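You operate a simulated robot arm through the tools that you are given. There is no shell and no other tool. Be economical: measure what you need, move in short steps, check, and stop when the job is done.

Carry out the task below with a simulated two-armed robot. There is one attempt and no reset: what you move stays moved.

TASK
Carry the crate one with both arms and set it on the gear bench.

It is judged by the outcome, as a careful person would: the job done as asked, and still so three seconds after it is handed in. It fails if anything else is knocked over, pushed out of place, dropped, spilled or broken.

THE ROBOT
Two 7-joint arms with two-finger parallel grippers on one trunk, on a base that drives. Base frame: it is fixed to the floor where the robot stands at the start and does not move with it; the origin is under the middle of the robot, x ahead of it, y to its left, z up. Units: mm, degrees, N and s.
The left shoulder is at the start at [50, 177, 1029], the right one opposite. With the tool pointing down near the work surface each hand reaches from about 100 to 540 mm from the robot's upright axis, wherever it stands, measured 20 degrees to its own side. Places, roughly: gear bench [-1300, -3300, 800]. Payload 3.43 kg a hand.
Tool frame (each hand has its own): the origin (TCP) lies between the finger pads and is the grasp point; the fingertips stand 34 mm ahead of it; z points along the fingers, y is the line along which they close. The gripper opens to 128 mm. The fingers are 24 mm wide and 12 mm thick; the gripper's body (48 by 130 mm) begins 96 mm behind the TCP.
Orientation is told as [roll, pitch, yaw] about the base's x, y, z axes, in that order, counted from this pose: with the fingers straight down and closing along the base's y, the tool's x points along the base's -x, its y along +y and its z along -z.

THE INTERFACE
- The arms move only by the tool send_rows. It takes "left_deltas", "right_deltas" or both (then of equal length, played together; a hand with none holds still); each is a list of rows, each an object of numbers (a shift or turn left out is 0, a gripper value left out holds the last): "wx", "wy", "wz": the turn, a rotation vector about the tool's x, y, z in degrees; "dx", "dy", "dz": the shift along the tool's x, y, z in mm; "grip": the opening, from 0 (shut) to 1 (fully open). In form: [{"wx": .., "wy": .., "wz": .., "dx": .., "dy": .., "dz": .., "grip": ..}, ...]. A call has 1 to 12 rows; each row shifts and turns the commanded pose from where the row before left it, along the tool's axes as they then stand. A row lasts 0.2 s, in which the tool goes at most 50 mm and 8.6 degrees; a call with a longer step from one row to the next is refused whole, and so is a gripper value outside its range. A pose out of reach is approached as far as the arm can. The call stops where the force on the tool passes 40 N (or 10 N more than at its start, if that is more) or the arm is blocked; 0.2 s more then pass. The fingers move at their own pace (about 108 mm/s each) and stop on an object; they squeeze with about 44 N. The grip force told is the motor's: it shows also when the fingers shut on nothing. Time passes only in rows, and 0.2 s behind the last, so rows that do not move let the fingers close. The reply holds the time, the measured pose of the TCP, the force on the tool along the base axes, the opening and the grip force, in the units named above and with some noise, with the torque about the TCP (base axes, N m) and any sound that the robot's microphone picked up, and new pictures: "views" is both (left out), scene, wrist or none (wrist: the cameras of the hands that moved).
- Cameras (640 x 400 px; columns grow to the right, rows downward): "scene" is now at [130.3, 16.6, 1153]; the picture's right is [0.25, -0.97, 0.00], its down [-0.87, -0.22, -0.44] and it looks along [0.43, 0.11, -0.90] (base axes); focal length 282 px, centre (320, 200). "left" rides on the left gripper at [76, 11, -160] in its tool frame; the picture's right is [-0.15, 0.99, 0.00], its down [-0.88, -0.13, -0.46] and it looks along [-0.45, -0.07, 0.89] (tool axes); focal length 234 px, centre (320, 200). "right" rides on the right gripper at [76, -11, -160] in its tool frame; the picture's right is [0.15, 0.99, 0.00], its down [-0.88, 0.13, -0.46] and it looks along [-0.45, 0.07, 0.89] (tool axes); focal length 234 px, centre (320, 200). There is no depth. A picture from a camera that has moved, and an enlarged one, comes with that camera's place and axes in the base frame and with its lens.
- move_column(by): slides the trunk up (or, below 0, down) by that many mm; the arms and the scene camera ride with it, the base frame stays. It gives what a move gives, with no picture.
- roll_base(legs): drives the robot by 1 to 6 legs, each [ahead, turn to the left] in mm and degrees, along the robot's own axes; the way and the turn of a leg run together, so that a leg with both is an arc; at most 1500 mm and 180 degrees a leg. The arms and the cameras ride along, it lands a little off, and it stops where it bumps. It gives what a move gives, and a new picture of the scene camera.
- turn_head(pan, tilt): turns the head with the scene camera to pan (to the left, within 80 degrees either way) and tilt (down, from -29 to 69), counted from straight ahead of the robot. It gives what a move gives, and a new picture of the scene camera.
- inspect(camera, box): a new picture of the part [left, top, right, bottom] of that camera's present view, enlarged. It takes no simulated time.
- finish_job(): hands the job in; it is judged then, once.

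Work in short steps. Places have to be worked out from the pictures, the camera data and where the tool is seen: move nearer, look again, correct. Check each grasp and each placing, and mend what went wrong. You have 120 turns and 260 pictures in all, those below and enlarged ones among them. Open the grippers and draw the arms clear of the work before you hand the job in, unless the task says otherwise; then end with one line.

The tools are called after "Request:" as name(argument=value, ...) on one line, values as JSON. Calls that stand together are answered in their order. send_rows: Moves the arms, as the interface text tells. Its arguments: {"type":"object","properties":{"left_deltas":{"type":"array"},"right_deltas":{"type":"array"},"views":{"type":"string","enum":["both","scene","wrist","none"]}},"required":[]} The other tools are called the same way: move_column (by) slides the trunk up or down; roll_base (legs) drives the base; turn_head (pan, tilt) turns the head that bears the scene camera; inspect (camera, box) takes an enlarged picture of a part of a camera's view; finish_job () hands the job in.

At the start:

```text
clock: 0.0
left_eef_pos: [401.6, 183.2, 617.6]
left_orientation: [0.0, -0.1, 0.0]
left_contact_force: [0.2, -0.3, -0.9]
left_torque: [-0.01, 0.01, 0.02]
left_finger_gap: 128.2
left_gripper_force: 0.1
right_eef_pos: [294.5, -77.8, 547.7]
right_orientation: [0.0, 0.0, 0.0]
right_contact_force: [0.0, -0.9, -0.1]
right_torque: [0.0, 0.02, -0.01]
right_finger_gap: 128.0
right_gripper_force: 0.0
trunk travel left (down, up): [-200.0, 201.0]
robot x, y, heading: [1.1, -2.6, -0.2]
head pan, tilt: [14.2, 63.7]
```

scene: 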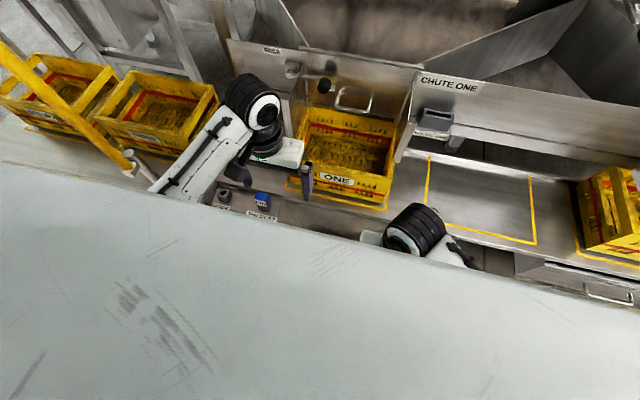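
right: 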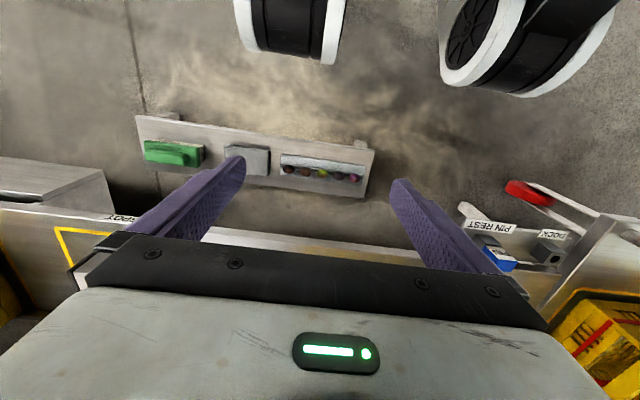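
left: 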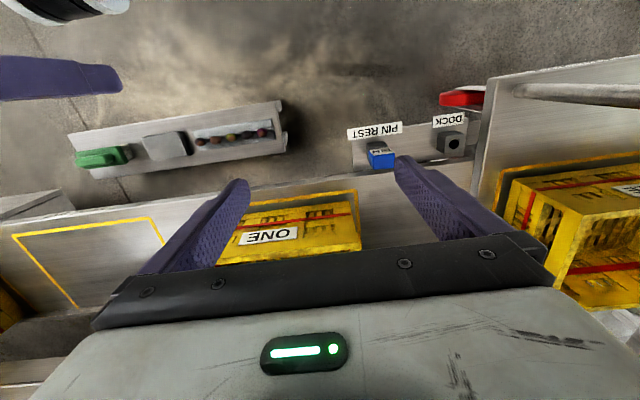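

I see crate ONE between partition walls, with what looks like a gate/dock and panel nearby. I enlarge the scene before moving anything.

Request:
inspect(camera="scene", box=[200, 30, 460, 230])

Request:
inspect(camera="left", box=[60, 60, 640, 310])

Request:
turn_head(pan=0, tilt=35)

```text
2.00 times, centred on (330, 130) of scene
camera zoom: at [130.3, 16.6, 1153.0], right [0.25, -0.97, 0.0], down [-0.87, -0.22, -0.44], along [0.43, 0.11, -0.9], focal length 564 px, centre (300, 340)
```

zoom: 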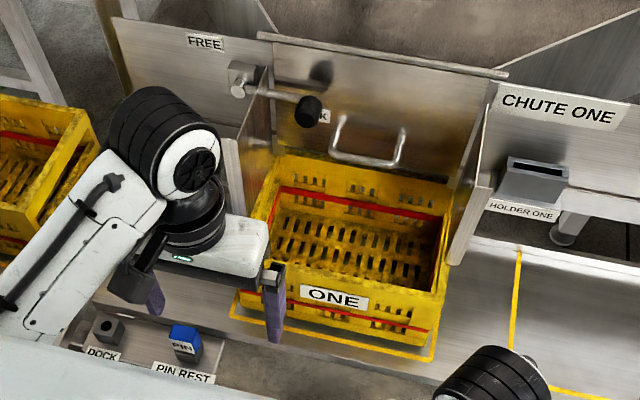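

```text
1.10 times, centred on (350, 185) of left
camera zoom: at [324.5, 192.7, 776.2], right [0.15, 0.99, 0.0], down [0.88, -0.13, 0.46], along [0.45, -0.07, -0.89], focal length 258 px, centre (287, 217)
```

zoom: 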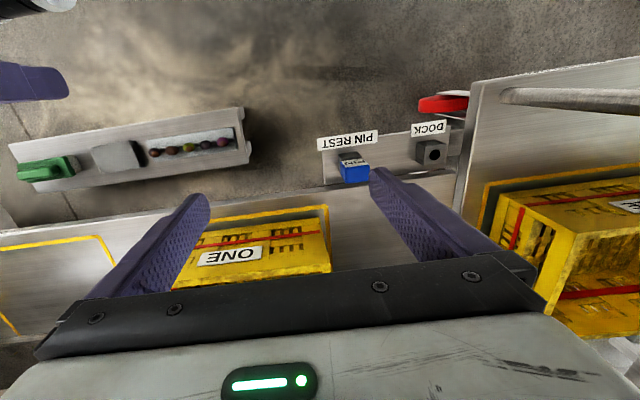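

```text
clock: 0.9
left_eef_pos: [400.7, 182.9, 618.2]
left_orientation: [0.0, 0.1, 0.0]
left_contact_force: [0.4, -0.9, -0.5]
left_torque: [-0.02, -0.04, 0.03]
left_finger_gap: 127.9
left_gripper_force: 0.1
right_eef_pos: [294.1, -79.0, 548.2]
right_orientation: [0.0, -0.1, 0.0]
right_contact_force: [0.9, 0.0, -0.5]
right_torque: [0.01, 0.02, -0.02]
right_finger_gap: 128.0
right_gripper_force: 0.0
trunk travel left (down, up): [-200.0, 201.0]
robot x, y, heading: [-0.1, -1.2, 0.0]
head pan, tilt: [0.0, 35.0]
camera scene: at [157.9, 1.3, 1191.3], right [0.0, -1.0, 0.0], down [-0.57, 0.0, -0.82], along [0.82, 0.0, -0.57], focal length 282 px, centre (320, 200)
```

scene: 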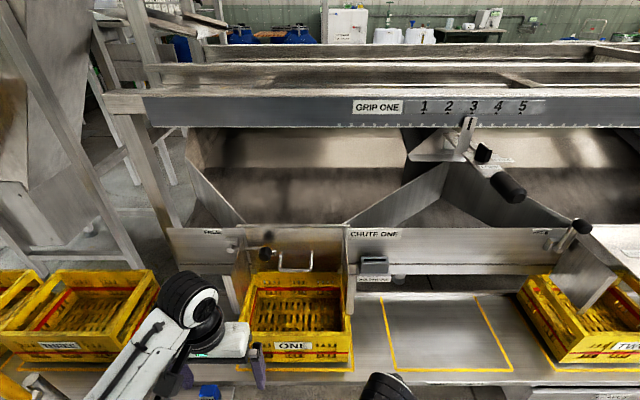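

The lever near crate ONE has FREE/LOCK labels, so I'll look closer to see whether it holds the crate or only the chute gate.

Request:
inspect(camera="scene", box=[160, 210, 420, 390])

Request:
inspect(camera="scene", box=[400, 90, 640, 400])

Request:
inspect(camera="left", box=[60, 90, 310, 200])

```text
2.22 times, centred on (290, 300) of scene
camera zoom: at [157.9, 1.3, 1191.3], right [0.0, -1.0, 0.0], down [-0.57, 0.0, -0.82], along [0.82, 0.0, -0.57], focal length 627 px, centre (387, -22)
```

zoom: 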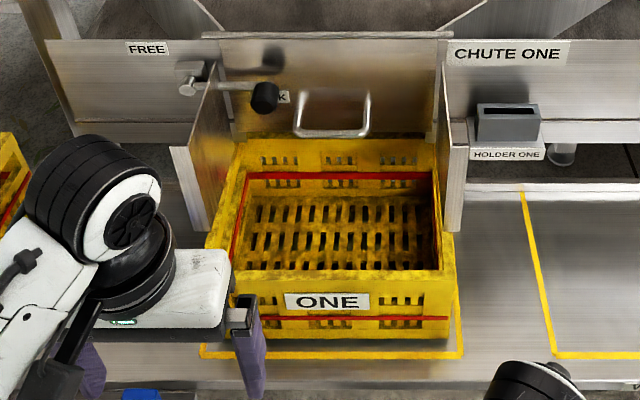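

```text
1.29 times, centred on (520, 245) of scene
camera zoom: at [157.9, 1.3, 1191.3], right [0.0, -1.0, 0.0], down [-0.57, 0.0, -0.82], along [0.82, 0.0, -0.57], focal length 364 px, centre (62, 142)
```

zoom: 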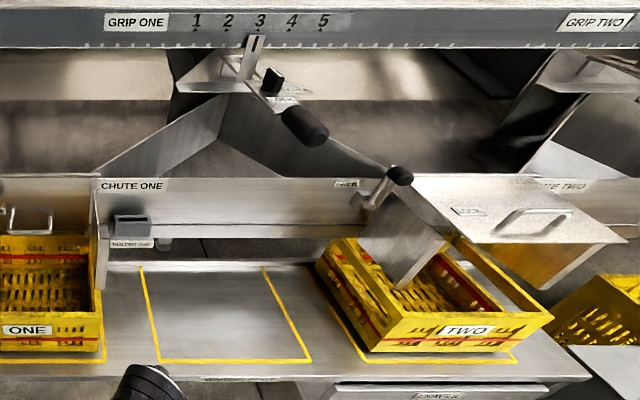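

```text
2.56 times, centred on (185, 145) of left
camera zoom: at [324.5, 192.6, 776.2], right [0.15, 0.99, 0.0], down [0.88, -0.13, 0.46], along [0.45, -0.07, -0.89], focal length 600 px, centre (666, 341)
```

zoom: 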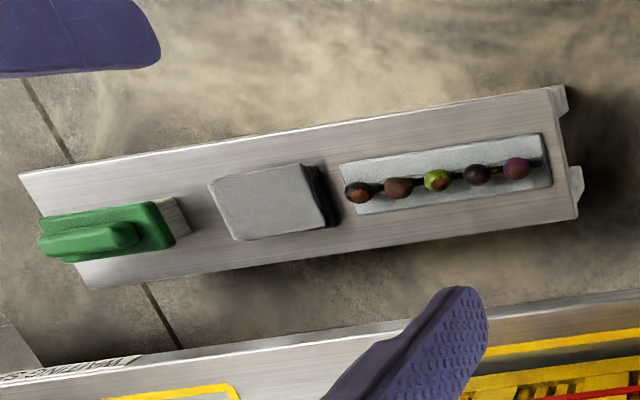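

The flap lever looks tied to the chute gate, not the crate. By triangulation, crate ONE spans roughly x 550–740, y −80–217 with its rim at z≈508. I raise both hands over the side walls to look at the rim and cheeks.

Request:
send_rows(left_deltas=[{"dy": 20, "dz": -30}, {"dx": -15, "dy": 14, "dz": -30}, {"dx": -10}, {}], right_deltas=[{"dz": -45}, {"dx": -25, "dz": -40}, {"dx": -40, "dz": -25}, {"dx": -41, "dz": -20}])

```text
clock: 1.9
left_eef_pos: [426.4, 216.0, 678.8]
left_orientation: [0.0, -0.1, -0.1]
left_contact_force: [0.5, -0.5, 0.5]
left_torque: [0.01, 0.01, 0.01]
left_finger_gap: 127.8
left_gripper_force: 0.1
right_eef_pos: [402.5, -81.4, 677.9]
right_orientation: [0.0, 0.2, 0.0]
right_contact_force: [0.3, 0.3, -0.1]
right_torque: [0.0, 0.01, 0.01]
right_finger_gap: 128.0
right_gripper_force: 0.0
trunk travel left (down, up): [-200.0, 201.0]
robot x, y, heading: [2.1, -3.2, -0.1]
head pan, tilt: [0.0, 35.0]
camera scene: at [158.0, 1.3, 1191.4], right [0.0, -1.0, 0.0], down [-0.57, 0.0, -0.82], along [0.82, 0.0, -0.57], focal length 282 px, centre (320, 200)
camera right: at [325.3, -91.9, 836.6], right [-0.15, 0.99, 0.0], down [0.88, 0.13, 0.45], along [0.45, 0.07, -0.89], focal length 234 px, centre (320, 200)
camera left: at [349.7, 226.5, 836.3], right [0.15, 0.99, 0.0], down [0.88, -0.13, 0.46], along [0.45, -0.07, -0.89], focal length 234 px, centre (320, 200)
```

scene: 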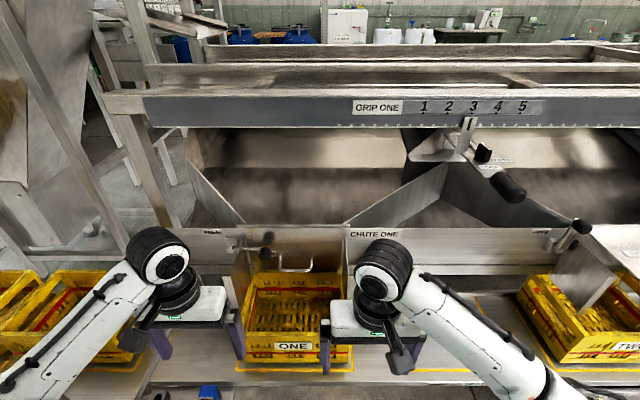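
right: 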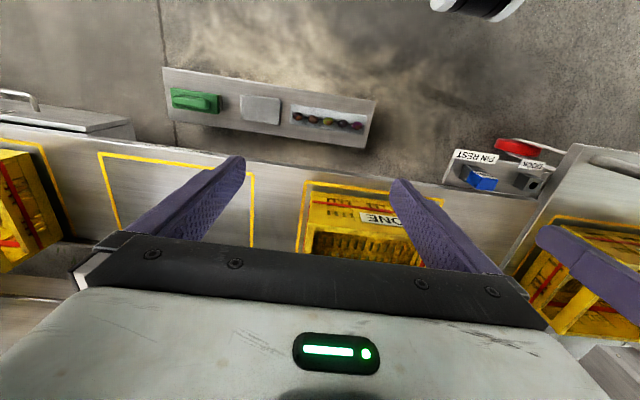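
left: 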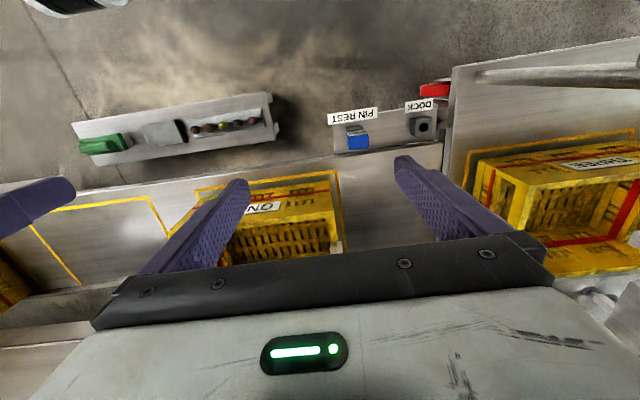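

Both wrist views now show the crate's front corners, so I enlarge them for wall positions.

Request:
inspect(camera="left", box=[200, 160, 360, 270])

Request:
inspect(camera="right", box=[280, 170, 440, 280])

Request:
inspect(camera="scene", box=[210, 220, 390, 380])

```text
3.64 times, centred on (280, 215) of left
camera zoom: at [349.7, 226.5, 836.3], right [0.15, 0.99, 0.0], down [0.88, -0.13, 0.46], along [0.45, -0.07, -0.89], focal length 852 px, centre (466, 146)
```

zoom: 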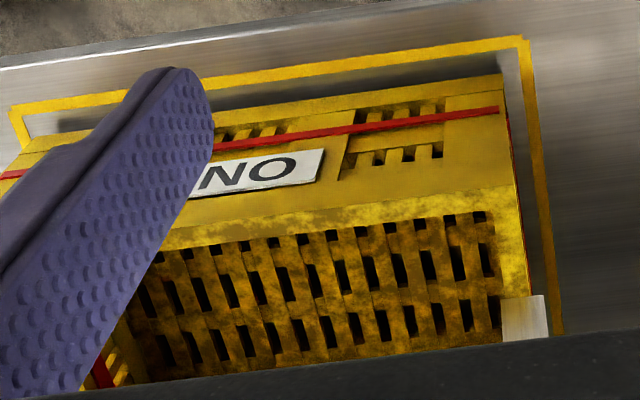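

```text
3.64 times, centred on (360, 225) of right
camera zoom: at [325.3, -91.9, 836.6], right [-0.15, 0.99, 0.0], down [0.88, 0.13, 0.45], along [0.45, 0.07, -0.89], focal length 852 px, centre (174, 109)
```

zoom: 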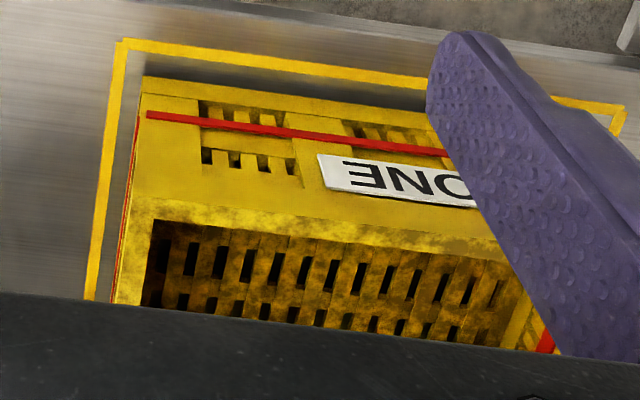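

```text
2.50 times, centred on (300, 300) of scene
camera zoom: at [158.0, 1.3, 1191.4], right [0.0, -1.0, 0.0], down [-0.57, 0.0, -0.82], along [0.82, 0.0, -0.57], focal length 706 px, centre (370, -50)
```

zoom: 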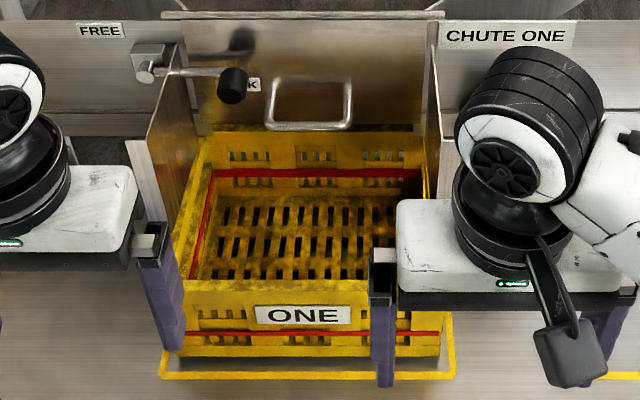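

Geometry now: crate front wall outer x≈556, inner ≈569, walls y −79…218, rim z≈478, bench edge x≈505. Chute cheeks begin at x≈606, about 20 mm above the side rims. So the crate can't be lifted where it stands. I'll hook the front wall from inside with the left hand's open fingers and slide it out. First I lower the trunk for reach and park the right hand aside.

Request:
send_rows(left_deltas=[{}, {}, {}, {}], right_deltas=[{"dx": 20, "dy": -40}, {"dx": 20, "dy": -40}, {"dx": 20, "dy": -40}, {"dx": 20, "dy": -20}], views="none")

Request:
move_column(by=-130)

Request:
send_rows(left_deltas=[{"dz": -45}, {"dy": -45, "dz": -35}, {"dy": -45}, {"dy": -45}, {"dy": -12, "dx": -30}, {"dx": -45}, {"dx": -45}])

```text
clock: 2.9
left_eef_pos: [426.0, 216.2, 678.7]
left_orientation: [0.0, 0.1, 0.1]
left_contact_force: [-0.4, 0.2, -0.3]
left_torque: [-0.03, 0.0, 0.0]
left_finger_gap: 128.1
left_gripper_force: 0.2
right_eef_pos: [317.9, -221.1, 678.9]
right_orientation: [0.0, 0.0, 0.2]
right_contact_force: [0.0, 0.1, -0.3]
right_torque: [0.01, -0.02, 0.01]
right_finger_gap: 127.9
right_gripper_force: 0.1
trunk travel left (down, up): [-200.0, 201.0]
robot x, y, heading: [1.0, 1.9, -0.0]
head pan, tilt: [0.0, 35.0]
```

```text
clock: 4.5
left_eef_pos: [426.8, 217.2, 546.6]
left_orientation: [0.0, -0.1, 0.0]
left_contact_force: [-0.2, 0.5, -1.0]
left_torque: [-0.01, 0.0, -0.04]
left_finger_gap: 128.0
left_gripper_force: 0.0
right_eef_pos: [319.5, -220.9, 548.5]
right_orientation: [-0.1, 0.1, -0.1]
right_contact_force: [-0.8, -0.5, 1.1]
right_torque: [-0.01, -0.03, 0.0]
right_finger_gap: 128.1
right_gripper_force: 0.1
trunk travel left (down, up): [-70.0, 331.0]
robot x, y, heading: [-0.7, 0.2, -0.0]
head pan, tilt: [0.0, 35.0]
```

```text
refused: row 2 steps farther than a row can; nothing moved
```

Trunk is down; a row exceeded 50 mm, so I resend it in smaller steps.

Request:
send_rows(left_deltas=[{"dz": -45}, {"dy": -30, "dz": -25}, {"dy": -45}, {"dy": -45}, {"dy": -27, "dx": -30}, {"dx": -45}, {"dx": -45}])

```text
clock: 6.1
left_eef_pos: [546.5, 67.9, 618.3]
left_orientation: [0.0, 0.0, 0.0]
left_contact_force: [-0.6, 0.2, 0.6]
left_torque: [-0.02, 0.0, 0.0]
left_finger_gap: 128.0
left_gripper_force: 0.1
right_eef_pos: [318.5, -221.9, 547.9]
right_orientation: [0.0, 0.0, 0.1]
right_contact_force: [0.2, -0.5, -0.6]
right_torque: [-0.01, -0.02, -0.01]
right_finger_gap: 127.9
right_gripper_force: 0.0
trunk travel left (down, up): [-70.0, 331.0]
robot x, y, heading: [1.1, 1.0, 0.0]
head pan, tilt: [0.0, 35.0]
camera scene: at [157.9, 1.3, 1061.4], right [0.0, -1.0, 0.0], down [-0.57, 0.0, -0.82], along [0.82, 0.0, -0.57], focal length 282 px, centre (320, 200)
camera left: at [469.3, 78.9, 776.1], right [0.15, 0.99, 0.0], down [0.88, -0.13, 0.46], along [0.45, -0.07, -0.89], focal length 234 px, centre (320, 200)
```

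scene: 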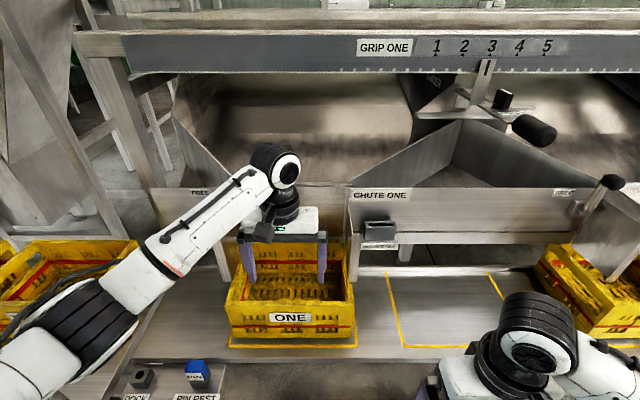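
left: 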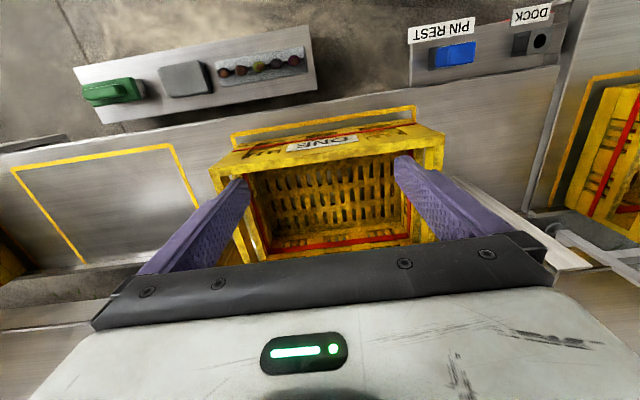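

The crate interior is visible and empty. I enlarge to measure the rear wall, rims and cheeks.

Request:
inspect(camera="left", box=[200, 90, 460, 270])

Request:
inspect(camera="scene", box=[190, 170, 390, 360])

```text
2.22 times, centred on (330, 180) of left
camera zoom: at [469.3, 78.9, 776.1], right [0.15, 0.99, 0.0], down [0.88, -0.13, 0.46], along [0.45, -0.07, -0.89], focal length 520 px, centre (298, 244)
```

zoom: 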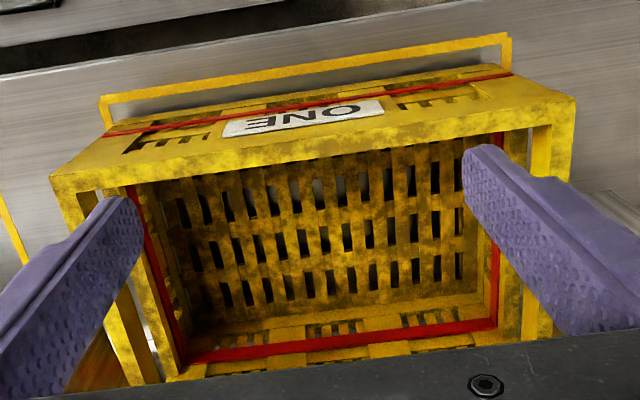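

```text
2.11 times, centred on (290, 265) of scene
camera zoom: at [157.9, 1.3, 1061.4], right [0.0, -1.0, 0.0], down [-0.57, 0.0, -0.82], along [0.82, 0.0, -0.57], focal length 594 px, centre (383, 63)
```

zoom: 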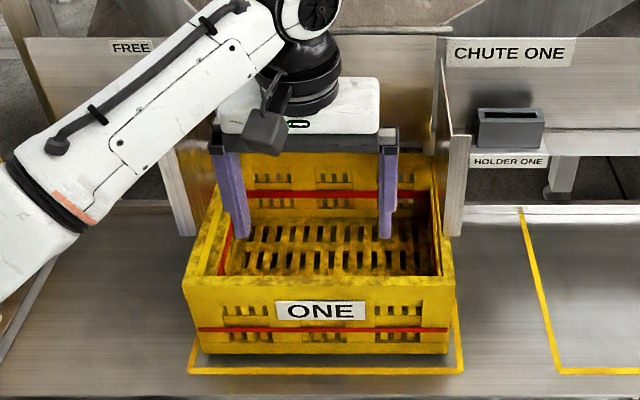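

Side walls have hand slots under a top bar, and the crate is empty. I move the open left fingers ahead to x≈592, then lower them inside the front wall to z≈470.

Request:
send_rows(left_deltas=[{"dx": -25}, {"dx": -21}, {}, {"dz": 40}, {"dz": 40}], views="wrist")

```text
clock: 7.3
left_eef_pos: [591.9, 68.9, 536.0]
left_orientation: [0.0, 0.0, -0.1]
left_contact_force: [0.7, 0.4, 0.0]
left_torque: [-0.03, 0.02, -0.02]
left_finger_gap: 128.3
left_gripper_force: 0.1
right_eef_pos: [318.8, -220.3, 548.2]
right_orientation: [0.0, 0.1, 0.0]
right_contact_force: [-0.2, 1.1, 0.2]
right_torque: [0.04, 0.01, -0.01]
right_finger_gap: 127.9
right_gripper_force: 0.0
trunk travel left (down, up): [-70.0, 331.0]
robot x, y, heading: [3.7, -2.3, -0.0]
head pan, tilt: [0.0, 35.0]
camera left: at [514.8, 80.1, 694.7], right [0.15, 0.99, 0.0], down [0.88, -0.13, 0.46], along [0.45, -0.07, -0.89], focal length 234 px, centre (320, 200)
```

left: 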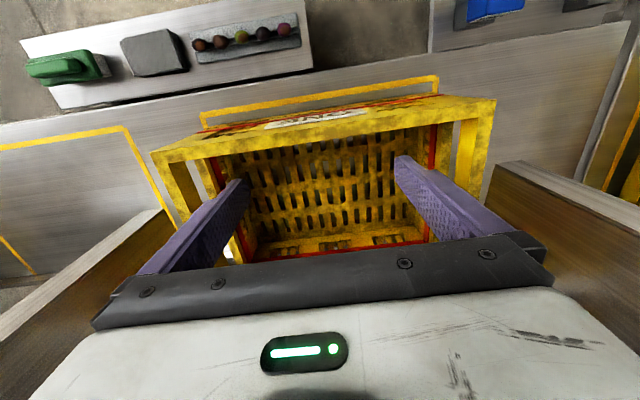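

Both fingertips are above the crate interior behind the front wall. I lower 66 mm and pull back gently until contact.

Request:
send_rows(left_deltas=[{"dz": 33}, {"dz": 33}, {}, {"dx": 8}, {"dx": 8}, {"dx": 8}])

```text
clock: 8.7
left_eef_pos: [567.4, 69.8, 472.4]
left_orientation: [0.0, -0.1, 0.0]
left_contact_force: [0.7, -1.3, 0.3]
left_torque: [-0.01, 0.02, -0.04]
left_finger_gap: 127.8
left_gripper_force: 0.0
right_eef_pos: [318.6, -222.1, 547.3]
right_orientation: [-0.1, 0.0, 0.0]
right_contact_force: [0.3, 0.1, -0.1]
right_torque: [0.0, -0.01, 0.01]
right_finger_gap: 127.9
right_gripper_force: 0.0
trunk travel left (down, up): [-70.0, 331.0]
robot x, y, heading: [1.1, -2.1, 0.1]
head pan, tilt: [0.0, 35.0]
camera scene: at [158.0, 1.3, 1061.4], right [0.0, -1.0, 0.0], down [-0.57, 0.0, -0.82], along [0.82, 0.0, -0.57], focal length 282 px, centre (320, 200)
camera left: at [491.7, 80.1, 630.2], right [0.15, 0.99, 0.0], down [0.88, -0.13, 0.46], along [0.45, -0.07, -0.89], focal length 234 px, centre (320, 200)
```

scene: 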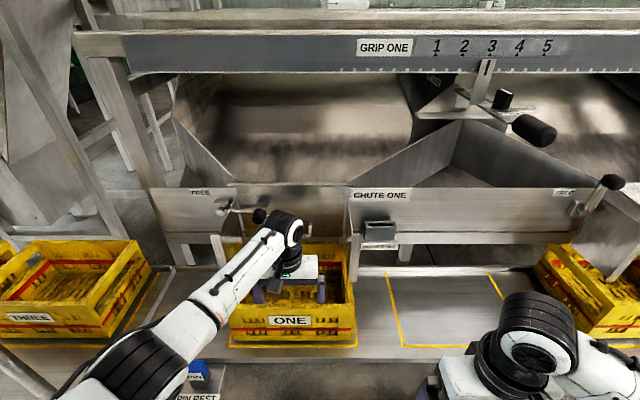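
left: 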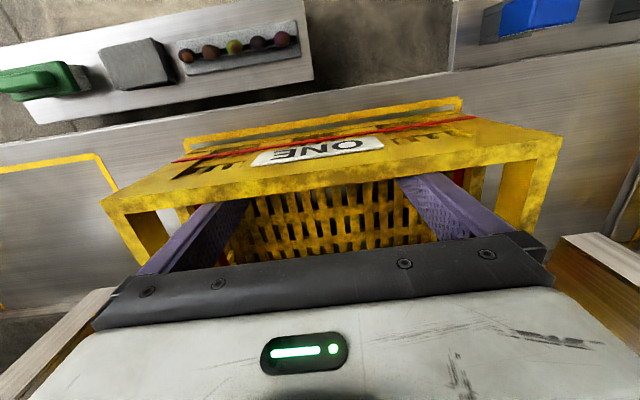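

No contact yet, so the wall is a bit nearer me than I computed. I continue slowly.

Request:
send_rows(left_deltas=[{"dx": 6}, {"dx": 6}, {"dx": 6}, {"dx": 6}], views="wrist")

```text
clock: 9.7
left_eef_pos: [542.4, 70.4, 471.3]
left_orientation: [0.1, 0.0, 0.0]
left_contact_force: [1.2, -0.7, -0.4]
left_torque: [0.01, 0.02, -0.03]
left_finger_gap: 127.8
left_gripper_force: 0.1
right_eef_pos: [318.6, -221.9, 548.9]
right_orientation: [0.1, 0.0, 0.0]
right_contact_force: [-0.5, 0.8, 0.1]
right_torque: [-0.03, 0.01, -0.01]
right_finger_gap: 127.9
right_gripper_force: 0.0
trunk travel left (down, up): [-70.0, 331.0]
robot x, y, heading: [-4.1, 2.3, -0.2]
head pan, tilt: [0.0, 35.0]
camera left: at [466.6, 79.9, 629.6], right [0.15, 0.99, 0.0], down [0.88, -0.13, 0.46], along [0.45, -0.07, -0.89], focal length 234 px, centre (320, 200)
```

left: 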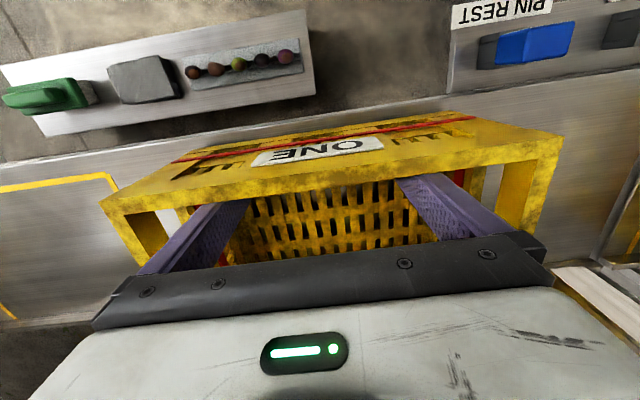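

The crate is sliding along with the fingers (pushed with barely any force), now about 40 mm out. I pull 70 mm more at slow steps.

Request:
send_rows(left_deltas=[{"dx": 7}, {"dx": 7}, {"dx": 7}, {"dx": 7}, {"dx": 7}, {"dx": 7}, {"dx": 7}, {"dx": 7}, {"dx": 7}, {"dx": 7}])

```text
clock: 11.9
left_eef_pos: [473.5, 69.5, 471.5]
left_orientation: [0.0, -0.1, 0.1]
left_contact_force: [0.8, -0.6, 0.3]
left_torque: [-0.01, -0.01, -0.03]
left_finger_gap: 128.0
left_gripper_force: 0.1
right_eef_pos: [319.2, -220.9, 547.3]
right_orientation: [0.1, 0.0, 0.0]
right_contact_force: [-0.7, -0.3, 1.1]
right_torque: [-0.01, -0.04, 0.0]
right_finger_gap: 127.8
right_gripper_force: 0.1
trunk travel left (down, up): [-70.0, 331.0]
robot x, y, heading: [1.6, 0.6, -0.2]
head pan, tilt: [0.0, 35.0]
camera scene: at [158.0, 1.3, 1061.4], right [0.0, -1.0, 0.0], down [-0.57, 0.0, -0.82], along [0.82, 0.0, -0.57], focal length 282 px, centre (320, 200)
camera left: at [396.6, 80.0, 630.0], right [0.15, 0.99, 0.0], down [0.88, -0.13, 0.46], along [0.45, -0.07, -0.89], focal length 234 px, centre (320, 200)
```

scene: 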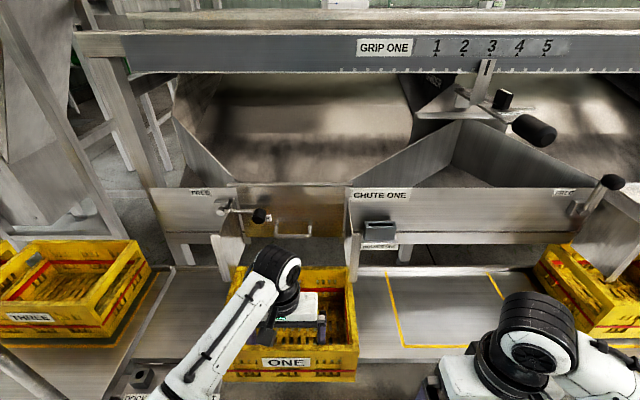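
left: 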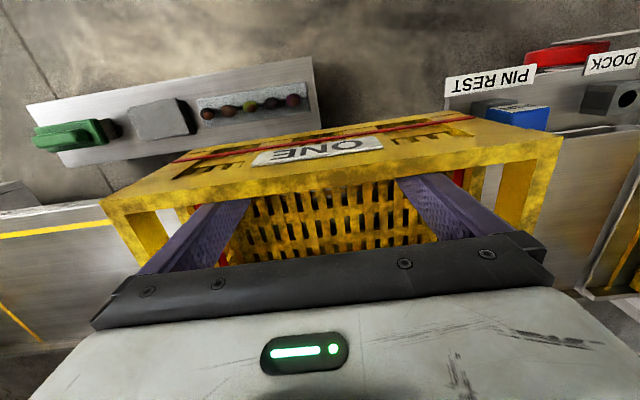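

The crate came out straight. I disengage the left hand: a little ahead, straight up, then back a bit to measure the crate.

Request:
send_rows(left_deltas=[{"dx": -8}, {"dz": -45}, {"dz": -45}, {"dz": -45}, {"dz": -45}, {"dx": 25, "dy": 35}, {"dx": 30, "dy": 35}, {"dy": 45}, {"dy": 26}, {}], right_deltas=[{"dz": -45}, {"dz": -45}, {"dz": -13}, {"dy": 0}, {"dy": 30}, {"dy": 40}, {"dy": 40}, {"dy": 40}, {}, {}])

Request:
turn_head(pan=10, tilt=50)

```text
clock: 14.1
left_eef_pos: [426.8, 209.9, 651.2]
left_orientation: [0.0, 0.0, 0.0]
left_contact_force: [-0.3, -0.8, -0.1]
left_torque: [-0.03, -0.01, 0.0]
left_finger_gap: 128.3
left_gripper_force: 0.0
right_eef_pos: [318.2, -71.5, 653.8]
right_orientation: [0.0, 0.0, 0.0]
right_contact_force: [-0.3, 0.4, -1.0]
right_torque: [-0.01, -0.01, 0.0]
right_finger_gap: 128.4
right_gripper_force: 0.0
trunk travel left (down, up): [-70.0, 331.0]
robot x, y, heading: [-0.1, -3.4, 0.2]
head pan, tilt: [0.0, 35.0]
camera scene: at [157.9, 1.3, 1061.4], right [0.0, -1.0, 0.0], down [-0.57, 0.0, -0.82], along [0.82, 0.0, -0.57], focal length 282 px, centre (320, 200)
camera right: at [241.9, -82.5, 812.8], right [-0.15, 0.99, 0.0], down [0.88, 0.13, 0.46], along [0.45, 0.07, -0.89], focal length 234 px, centre (320, 200)
camera left: at [350.6, 221.1, 809.8], right [0.15, 0.99, 0.0], down [0.88, -0.13, 0.46], along [0.45, -0.07, -0.89], focal length 234 px, centre (320, 200)
```

scene: 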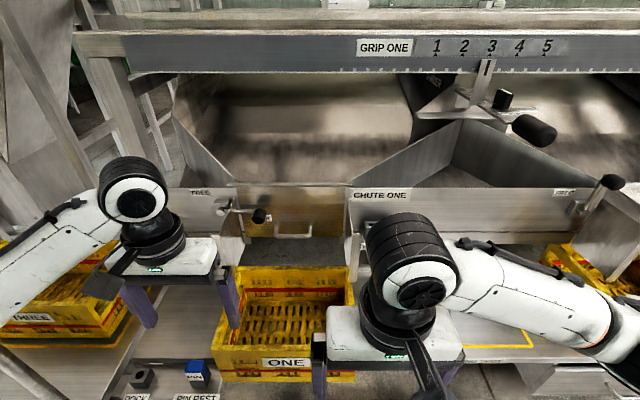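
right: 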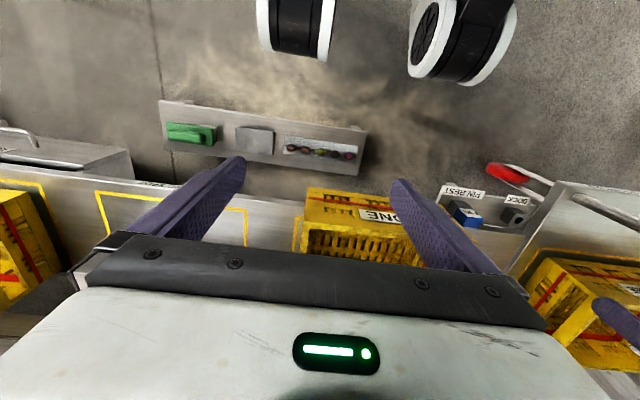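
left: 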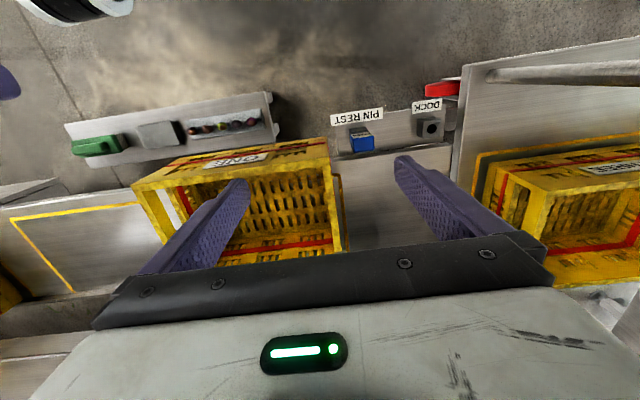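

```text
clock: 14.9
left_eef_pos: [426.7, 209.8, 651.9]
left_orientation: [0.0, 0.0, -0.1]
left_contact_force: [-0.6, -0.2, 0.7]
left_torque: [-0.02, -0.02, 0.0]
left_finger_gap: 128.0
left_gripper_force: 0.0
right_eef_pos: [318.9, -71.6, 653.1]
right_orientation: [-0.1, 0.0, 0.0]
right_contact_force: [-0.2, -0.2, -0.2]
right_torque: [0.01, 0.01, 0.02]
right_finger_gap: 128.2
right_gripper_force: 0.0
trunk travel left (down, up): [-70.0, 331.0]
robot x, y, heading: [1.3, 1.7, 0.1]
head pan, tilt: [10.0, 50.0]
camera scene: at [145.8, 14.6, 1039.7], right [0.17, -0.98, 0.0], down [-0.75, -0.13, -0.64], along [0.63, 0.11, -0.77], focal length 282 px, centre (320, 200)
```

scene: 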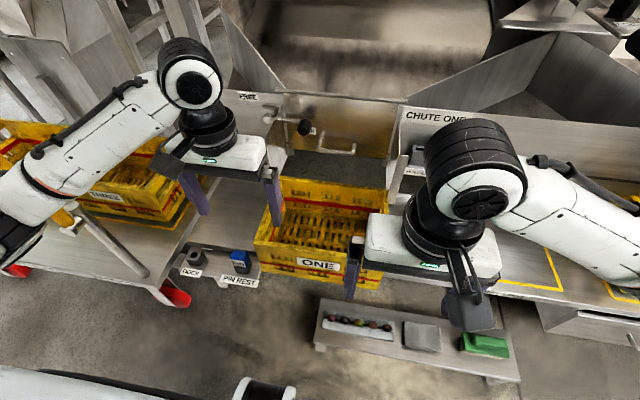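

I enlarge the wrist view to measure the crate's new place.

Request:
inspect(camera="left", box=[120, 120, 370, 280])

Request:
inspect(camera="scene", box=[180, 90, 430, 310])

```text
2.50 times, centred on (245, 200) of left
camera zoom: at [350.8, 220.8, 809.7], right [0.15, 0.99, 0.0], down [0.88, -0.13, 0.46], along [0.45, -0.07, -0.89], focal length 585 px, centre (508, 200)
```

zoom: 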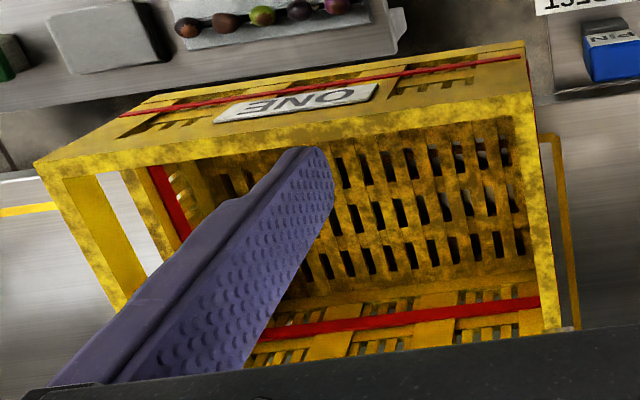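

```text
1.82 times, centred on (305, 200) of scene
camera zoom: at [145.8, 14.6, 1039.7], right [0.17, -0.98, 0.0], down [-0.75, -0.13, -0.64], along [0.63, 0.11, -0.77], focal length 513 px, centre (347, 200)
```

zoom: 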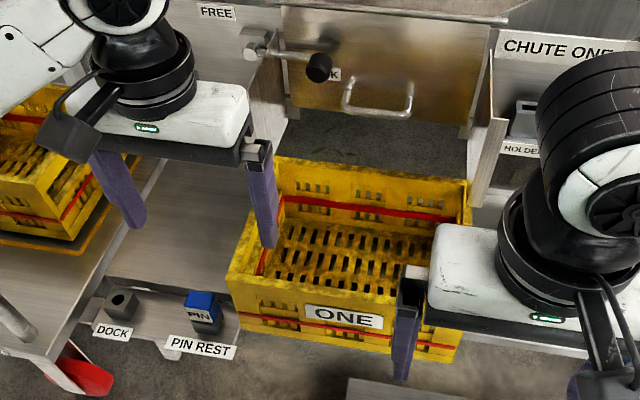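

The crate now spans x≈450–669, y≈−87…219, rim z≈478; the cheeks' front is x≈604. I bring both hands over the side bars at x≈552, still at height, then look.

Request:
send_rows(left_deltas=[{}, {}, {"dx": -40}, {"dx": -42}, {"dx": -43}, {}], right_deltas=[{"dx": -46, "dy": -2}, {"dx": -47, "dy": -2}, {"dx": -47, "dy": -2}, {"dx": -47}, {"dx": -46}, {}])

```text
clock: 16.3
left_eef_pos: [551.5, 210.2, 652.2]
left_orientation: [0.0, 0.0, 0.1]
left_contact_force: [0.7, -0.8, 0.2]
left_torque: [-0.03, 0.01, -0.02]
left_finger_gap: 128.0
left_gripper_force: 0.0
right_eef_pos: [552.4, -77.6, 650.1]
right_orientation: [0.0, 0.0, 0.1]
right_contact_force: [0.2, -0.3, 0.3]
right_torque: [0.0, 0.0, 0.01]
right_finger_gap: 128.0
right_gripper_force: 0.0
trunk travel left (down, up): [-70.0, 331.0]
robot x, y, heading: [3.4, -1.2, 0.1]
head pan, tilt: [10.0, 50.0]
camera scene: at [145.8, 14.7, 1039.7], right [0.17, -0.98, 0.0], down [-0.75, -0.13, -0.64], along [0.63, 0.11, -0.77], focal length 282 px, centre (320, 200)
camera right: at [476.8, -88.9, 810.1], right [-0.15, 0.99, 0.0], down [0.88, 0.13, 0.46], along [0.45, 0.07, -0.89], focal length 234 px, centre (320, 200)
camera left: at [475.1, 220.4, 809.8], right [0.15, 0.99, 0.0], down [0.88, -0.13, 0.46], along [0.45, -0.07, -0.89], focal length 234 px, centre (320, 200)
```

scene: 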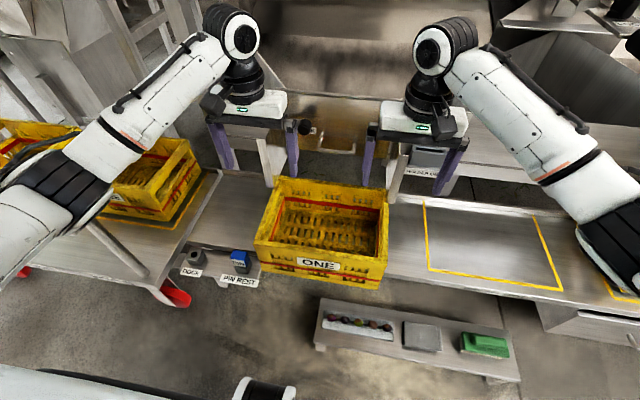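
right: 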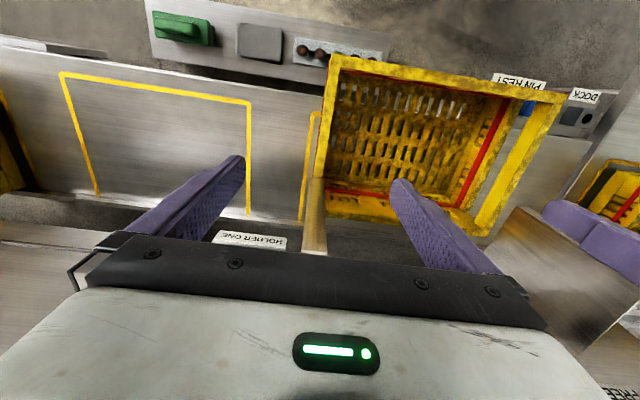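
left: 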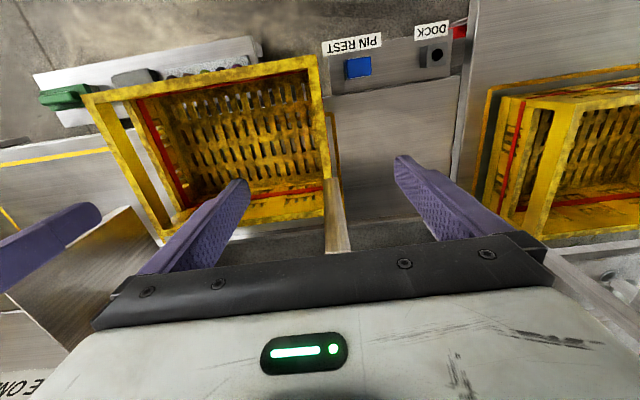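

The right wall's centre is y≈−71, the left's ≈211, and the cheek front is at x≈591–600 (bottom z≈500–519), so the 576 body edge clears it. I shift back 5 mm, centre on the walls and descend to z≈530 first.

Request:
send_rows(left_deltas=[{"dx": 5, "dy": 1}, {"dz": 40}, {"dz": 40}, {"dz": 40}, {}], right_deltas=[{"dx": 5, "dy": 6}, {"dz": 40}, {"dz": 40}, {"dz": 40}, {}])

```text
clock: 17.5
left_eef_pos: [546.9, 209.9, 532.5]
left_orientation: [0.1, 0.0, 0.0]
left_contact_force: [0.5, -0.1, -0.6]
left_torque: [-0.02, -0.01, 0.01]
left_finger_gap: 128.1
left_gripper_force: 0.1
right_eef_pos: [545.1, -72.4, 530.6]
right_orientation: [0.0, -0.1, -0.1]
right_contact_force: [-0.5, -0.3, 0.7]
right_torque: [0.0, 0.01, 0.0]
right_finger_gap: 127.9
right_gripper_force: 0.2
trunk travel left (down, up): [-70.0, 331.0]
robot x, y, heading: [1.4, -2.3, -0.1]
head pan, tilt: [10.0, 50.0]
camera scene: at [145.8, 14.7, 1039.7], right [0.17, -0.98, 0.0], down [-0.75, -0.13, -0.64], along [0.63, 0.11, -0.77], focal length 282 px, centre (320, 200)
camera right: at [468.9, -83.7, 689.9], right [-0.15, 0.99, 0.0], down [0.88, 0.13, 0.46], along [0.45, 0.07, -0.89], focal length 234 px, centre (320, 200)
camera left: at [470.1, 221.0, 690.6], right [0.15, 0.99, 0.0], down [0.88, -0.13, 0.46], along [0.45, -0.07, -0.89], focal length 234 px, centre (320, 200)
```

scene: 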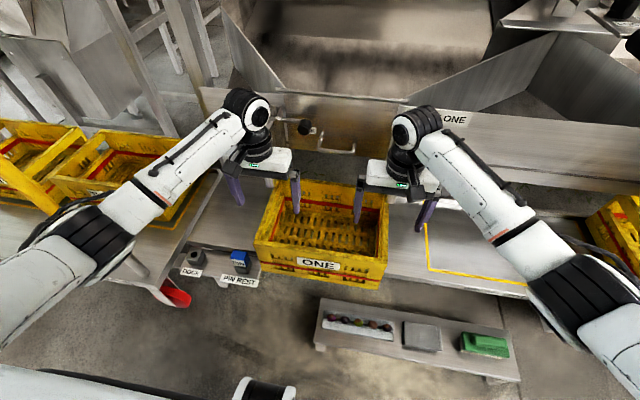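
right: 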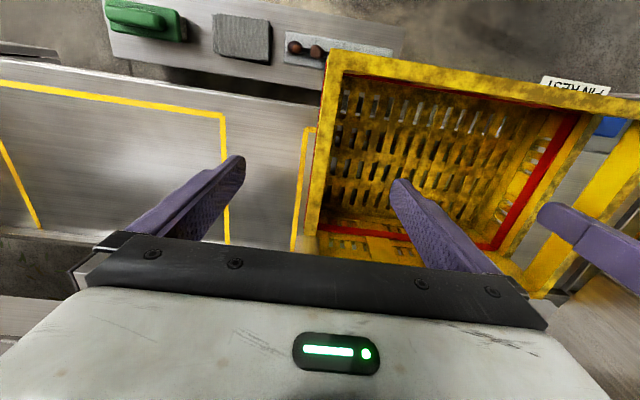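
left: 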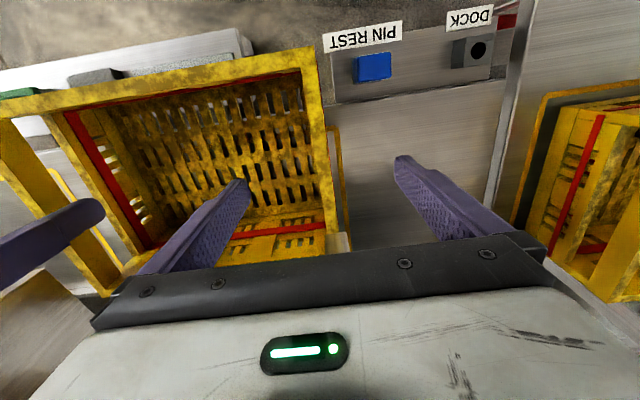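

Both hands straddle the side bars with room on each side. I descend to z≈464 and then close both grippers.

Request:
send_rows(left_deltas=[{"dz": 34}, {"dz": 33}, {}, {"grip": 0.4}, {}, {"grip": 0.0}, {}, {}, {}], right_deltas=[{"dz": 34}, {"dz": 33}, {}, {"grip": 0.4}, {}, {"grip": 0.0}, {}, {}, {}])

```text
clock: 19.5
left_eef_pos: [545.4, 213.3, 466.6]
left_orientation: [0.3, 0.0, 0.2]
left_contact_force: [0.5, 20.5, -1.1]
left_torque: [-0.59, -0.05, -0.19]
left_finger_gap: 11.7
left_gripper_force: 43.3
right_eef_pos: [547.4, -74.1, 464.7]
right_orientation: [-0.3, 0.0, -0.1]
right_contact_force: [-1.5, -19.8, 4.3]
right_torque: [0.53, 0.31, 0.44]
right_finger_gap: 11.7
right_gripper_force: 44.3
trunk travel left (down, up): [-70.0, 331.0]
robot x, y, heading: [2.7, -1.8, 0.0]
head pan, tilt: [10.0, 50.0]
camera scene: at [145.5, 14.8, 1039.8], right [0.17, -0.98, 0.0], down [-0.75, -0.13, -0.64], along [0.63, 0.11, -0.77], focal length 282 px, centre (320, 200)
camera right: at [470.9, -84.6, 624.6], right [-0.14, 0.99, -0.01], down [0.88, 0.13, 0.45], along [0.45, 0.06, -0.89], focal length 234 px, centre (320, 200)
camera left: at [469.9, 222.5, 624.4], right [0.14, 0.99, 0.01], down [0.88, -0.13, 0.45], along [0.45, -0.06, -0.89], focal length 234 px, centre (320, 200)
```

scene: 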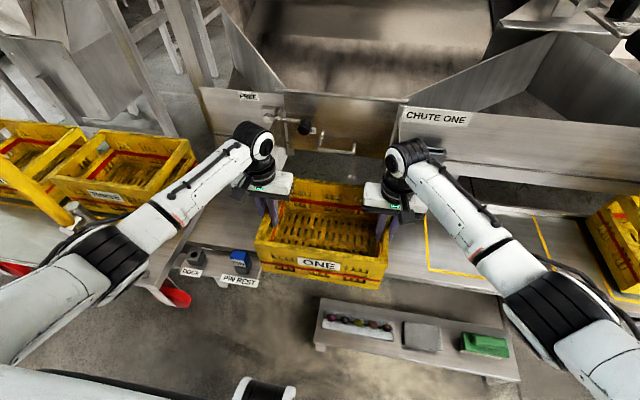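
right: 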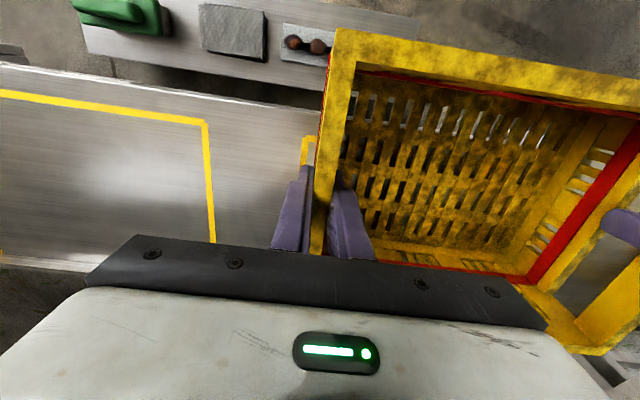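
left: 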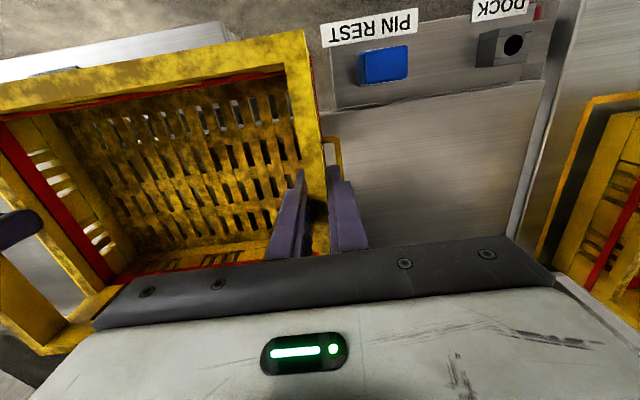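

Both hands hold the bars (gap 11.7 mm), with ~20 N of sideways tension because the walls are a few mm further apart than commanded. I ease that outward, then lift 8 mm.

Request:
send_rows(left_deltas=[{"dy": 3}, {}, {"dz": -4}, {"dz": -4}, {}], right_deltas=[{"dy": -3}, {}, {"dz": -4}, {"dz": -4}, {}])

```text
clock: 20.7
left_eef_pos: [546.9, 215.0, 473.2]
left_orientation: [0.0, 0.0, 0.0]
left_contact_force: [-0.8, 11.1, -2.0]
left_torque: [-0.09, -0.31, -0.16]
left_finger_gap: 11.8
left_gripper_force: 43.9
right_eef_pos: [546.0, -73.3, 472.6]
right_orientation: [0.0, 0.0, -0.1]
right_contact_force: [1.3, -10.3, -2.1]
right_torque: [0.13, 0.32, -0.16]
right_finger_gap: 11.8
right_gripper_force: 44.1
trunk travel left (down, up): [-70.0, 331.0]
robot x, y, heading: [1.6, -1.9, -0.1]
head pan, tilt: [10.0, 50.0]
camera scene: at [146.0, 14.7, 1039.6], right [0.17, -0.98, 0.0], down [-0.75, -0.13, -0.64], along [0.63, 0.11, -0.77], focal length 282 px, centre (320, 200)
camera right: at [470.2, -84.9, 631.5], right [-0.15, 0.99, 0.0], down [0.88, 0.13, 0.46], along [0.45, 0.07, -0.89], focal length 234 px, centre (320, 200)
camera left: at [470.1, 224.5, 631.3], right [0.15, 0.99, 0.0], down [0.88, -0.13, 0.46], along [0.45, -0.07, -0.89], focal length 234 px, centre (320, 200)
```

scene: 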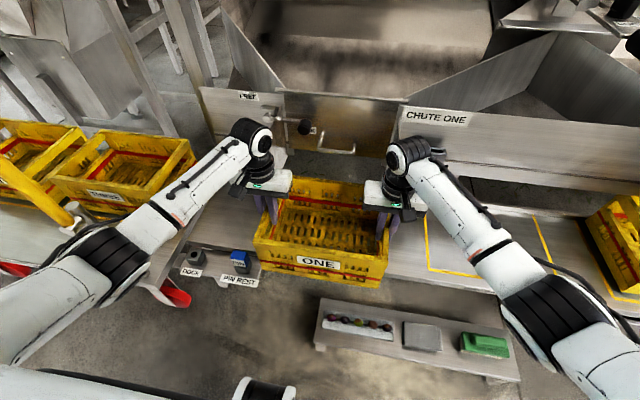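
right: 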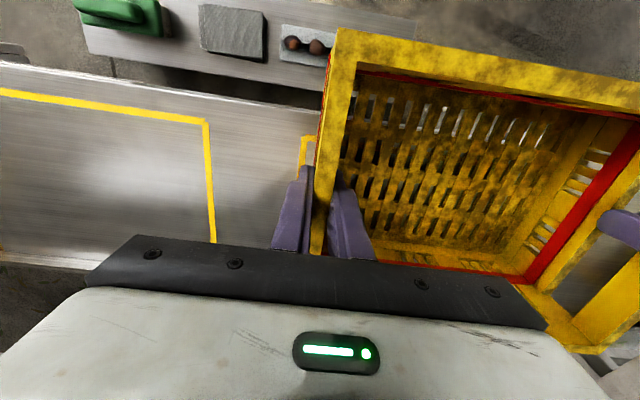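
left: 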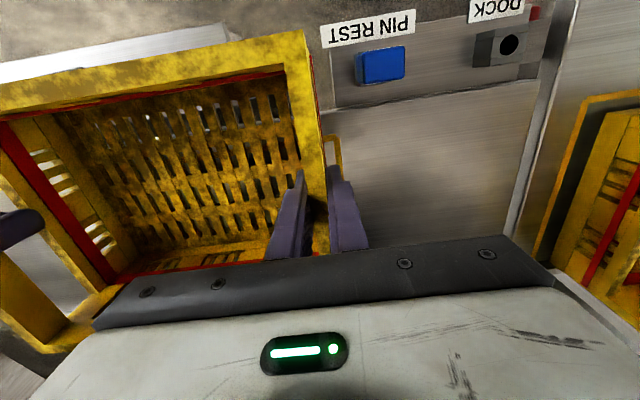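

The crate weighs only a few newtons and is held level. I ease the residual tension and pull straight back 120 mm at this low height to clear the cheeks.

Request:
send_rows(left_deltas=[{"dy": 3}, {"dx": 10}, {"dx": 12}, {"dx": 14}, {"dx": 14}, {"dx": 14}, {"dx": 14}, {"dx": 14}, {"dx": 14}, {"dx": 14}, {}], right_deltas=[{"dy": -3}, {"dx": 10}, {"dx": 12}, {"dx": 14}, {"dx": 14}, {"dx": 14}, {"dx": 14}, {"dx": 14}, {"dx": 14}, {"dx": 14}, {}])

```text
clock: 23.1
left_eef_pos: [427.2, 214.1, 472.3]
left_orientation: [-0.7, 0.1, -0.2]
left_contact_force: [-1.4, -29.8, 0.3]
left_torque: [0.52, -0.12, 0.09]
left_finger_gap: 11.7
left_gripper_force: 44.2
right_eef_pos: [425.9, -74.0, 472.5]
right_orientation: [0.5, 0.0, 0.2]
right_contact_force: [1.6, 29.5, -3.7]
right_torque: [-1.07, 0.12, -0.57]
right_finger_gap: 11.9
right_gripper_force: 43.5
trunk travel left (down, up): [-70.0, 331.0]
robot x, y, heading: [-2.7, -2.0, 0.2]
head pan, tilt: [10.0, 50.0]
camera scene: at [145.9, 14.7, 1039.6], right [0.17, -0.98, 0.0], down [-0.75, -0.13, -0.64], along [0.63, 0.11, -0.77], focal length 282 px, centre (320, 200)
camera right: at [349.7, -86.4, 632.1], right [-0.15, 0.99, 0.01], down [0.88, 0.13, 0.46], along [0.45, 0.08, -0.89], focal length 234 px, centre (320, 200)
camera left: at [350.6, 226.4, 630.5], right [0.15, 0.99, -0.01], down [0.88, -0.13, 0.46], along [0.45, -0.08, -0.89], focal length 234 px, centre (320, 200)
```

scene: 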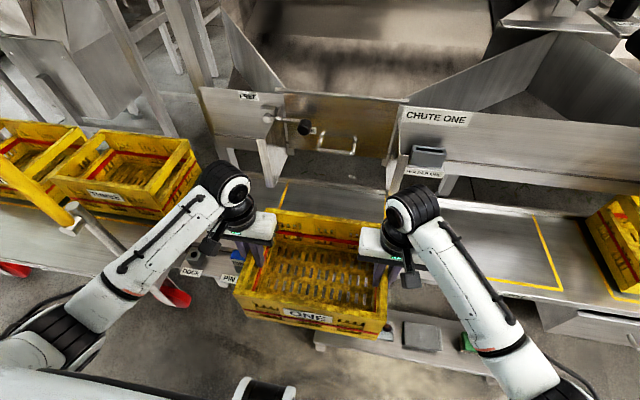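
right: 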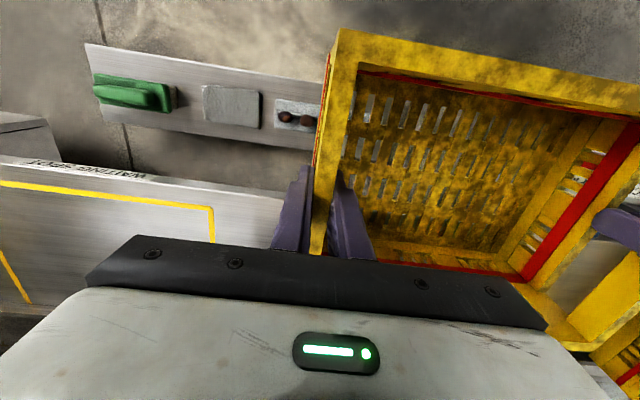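
left: 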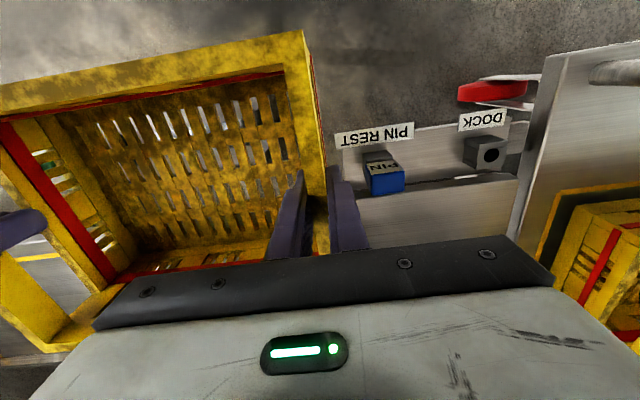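

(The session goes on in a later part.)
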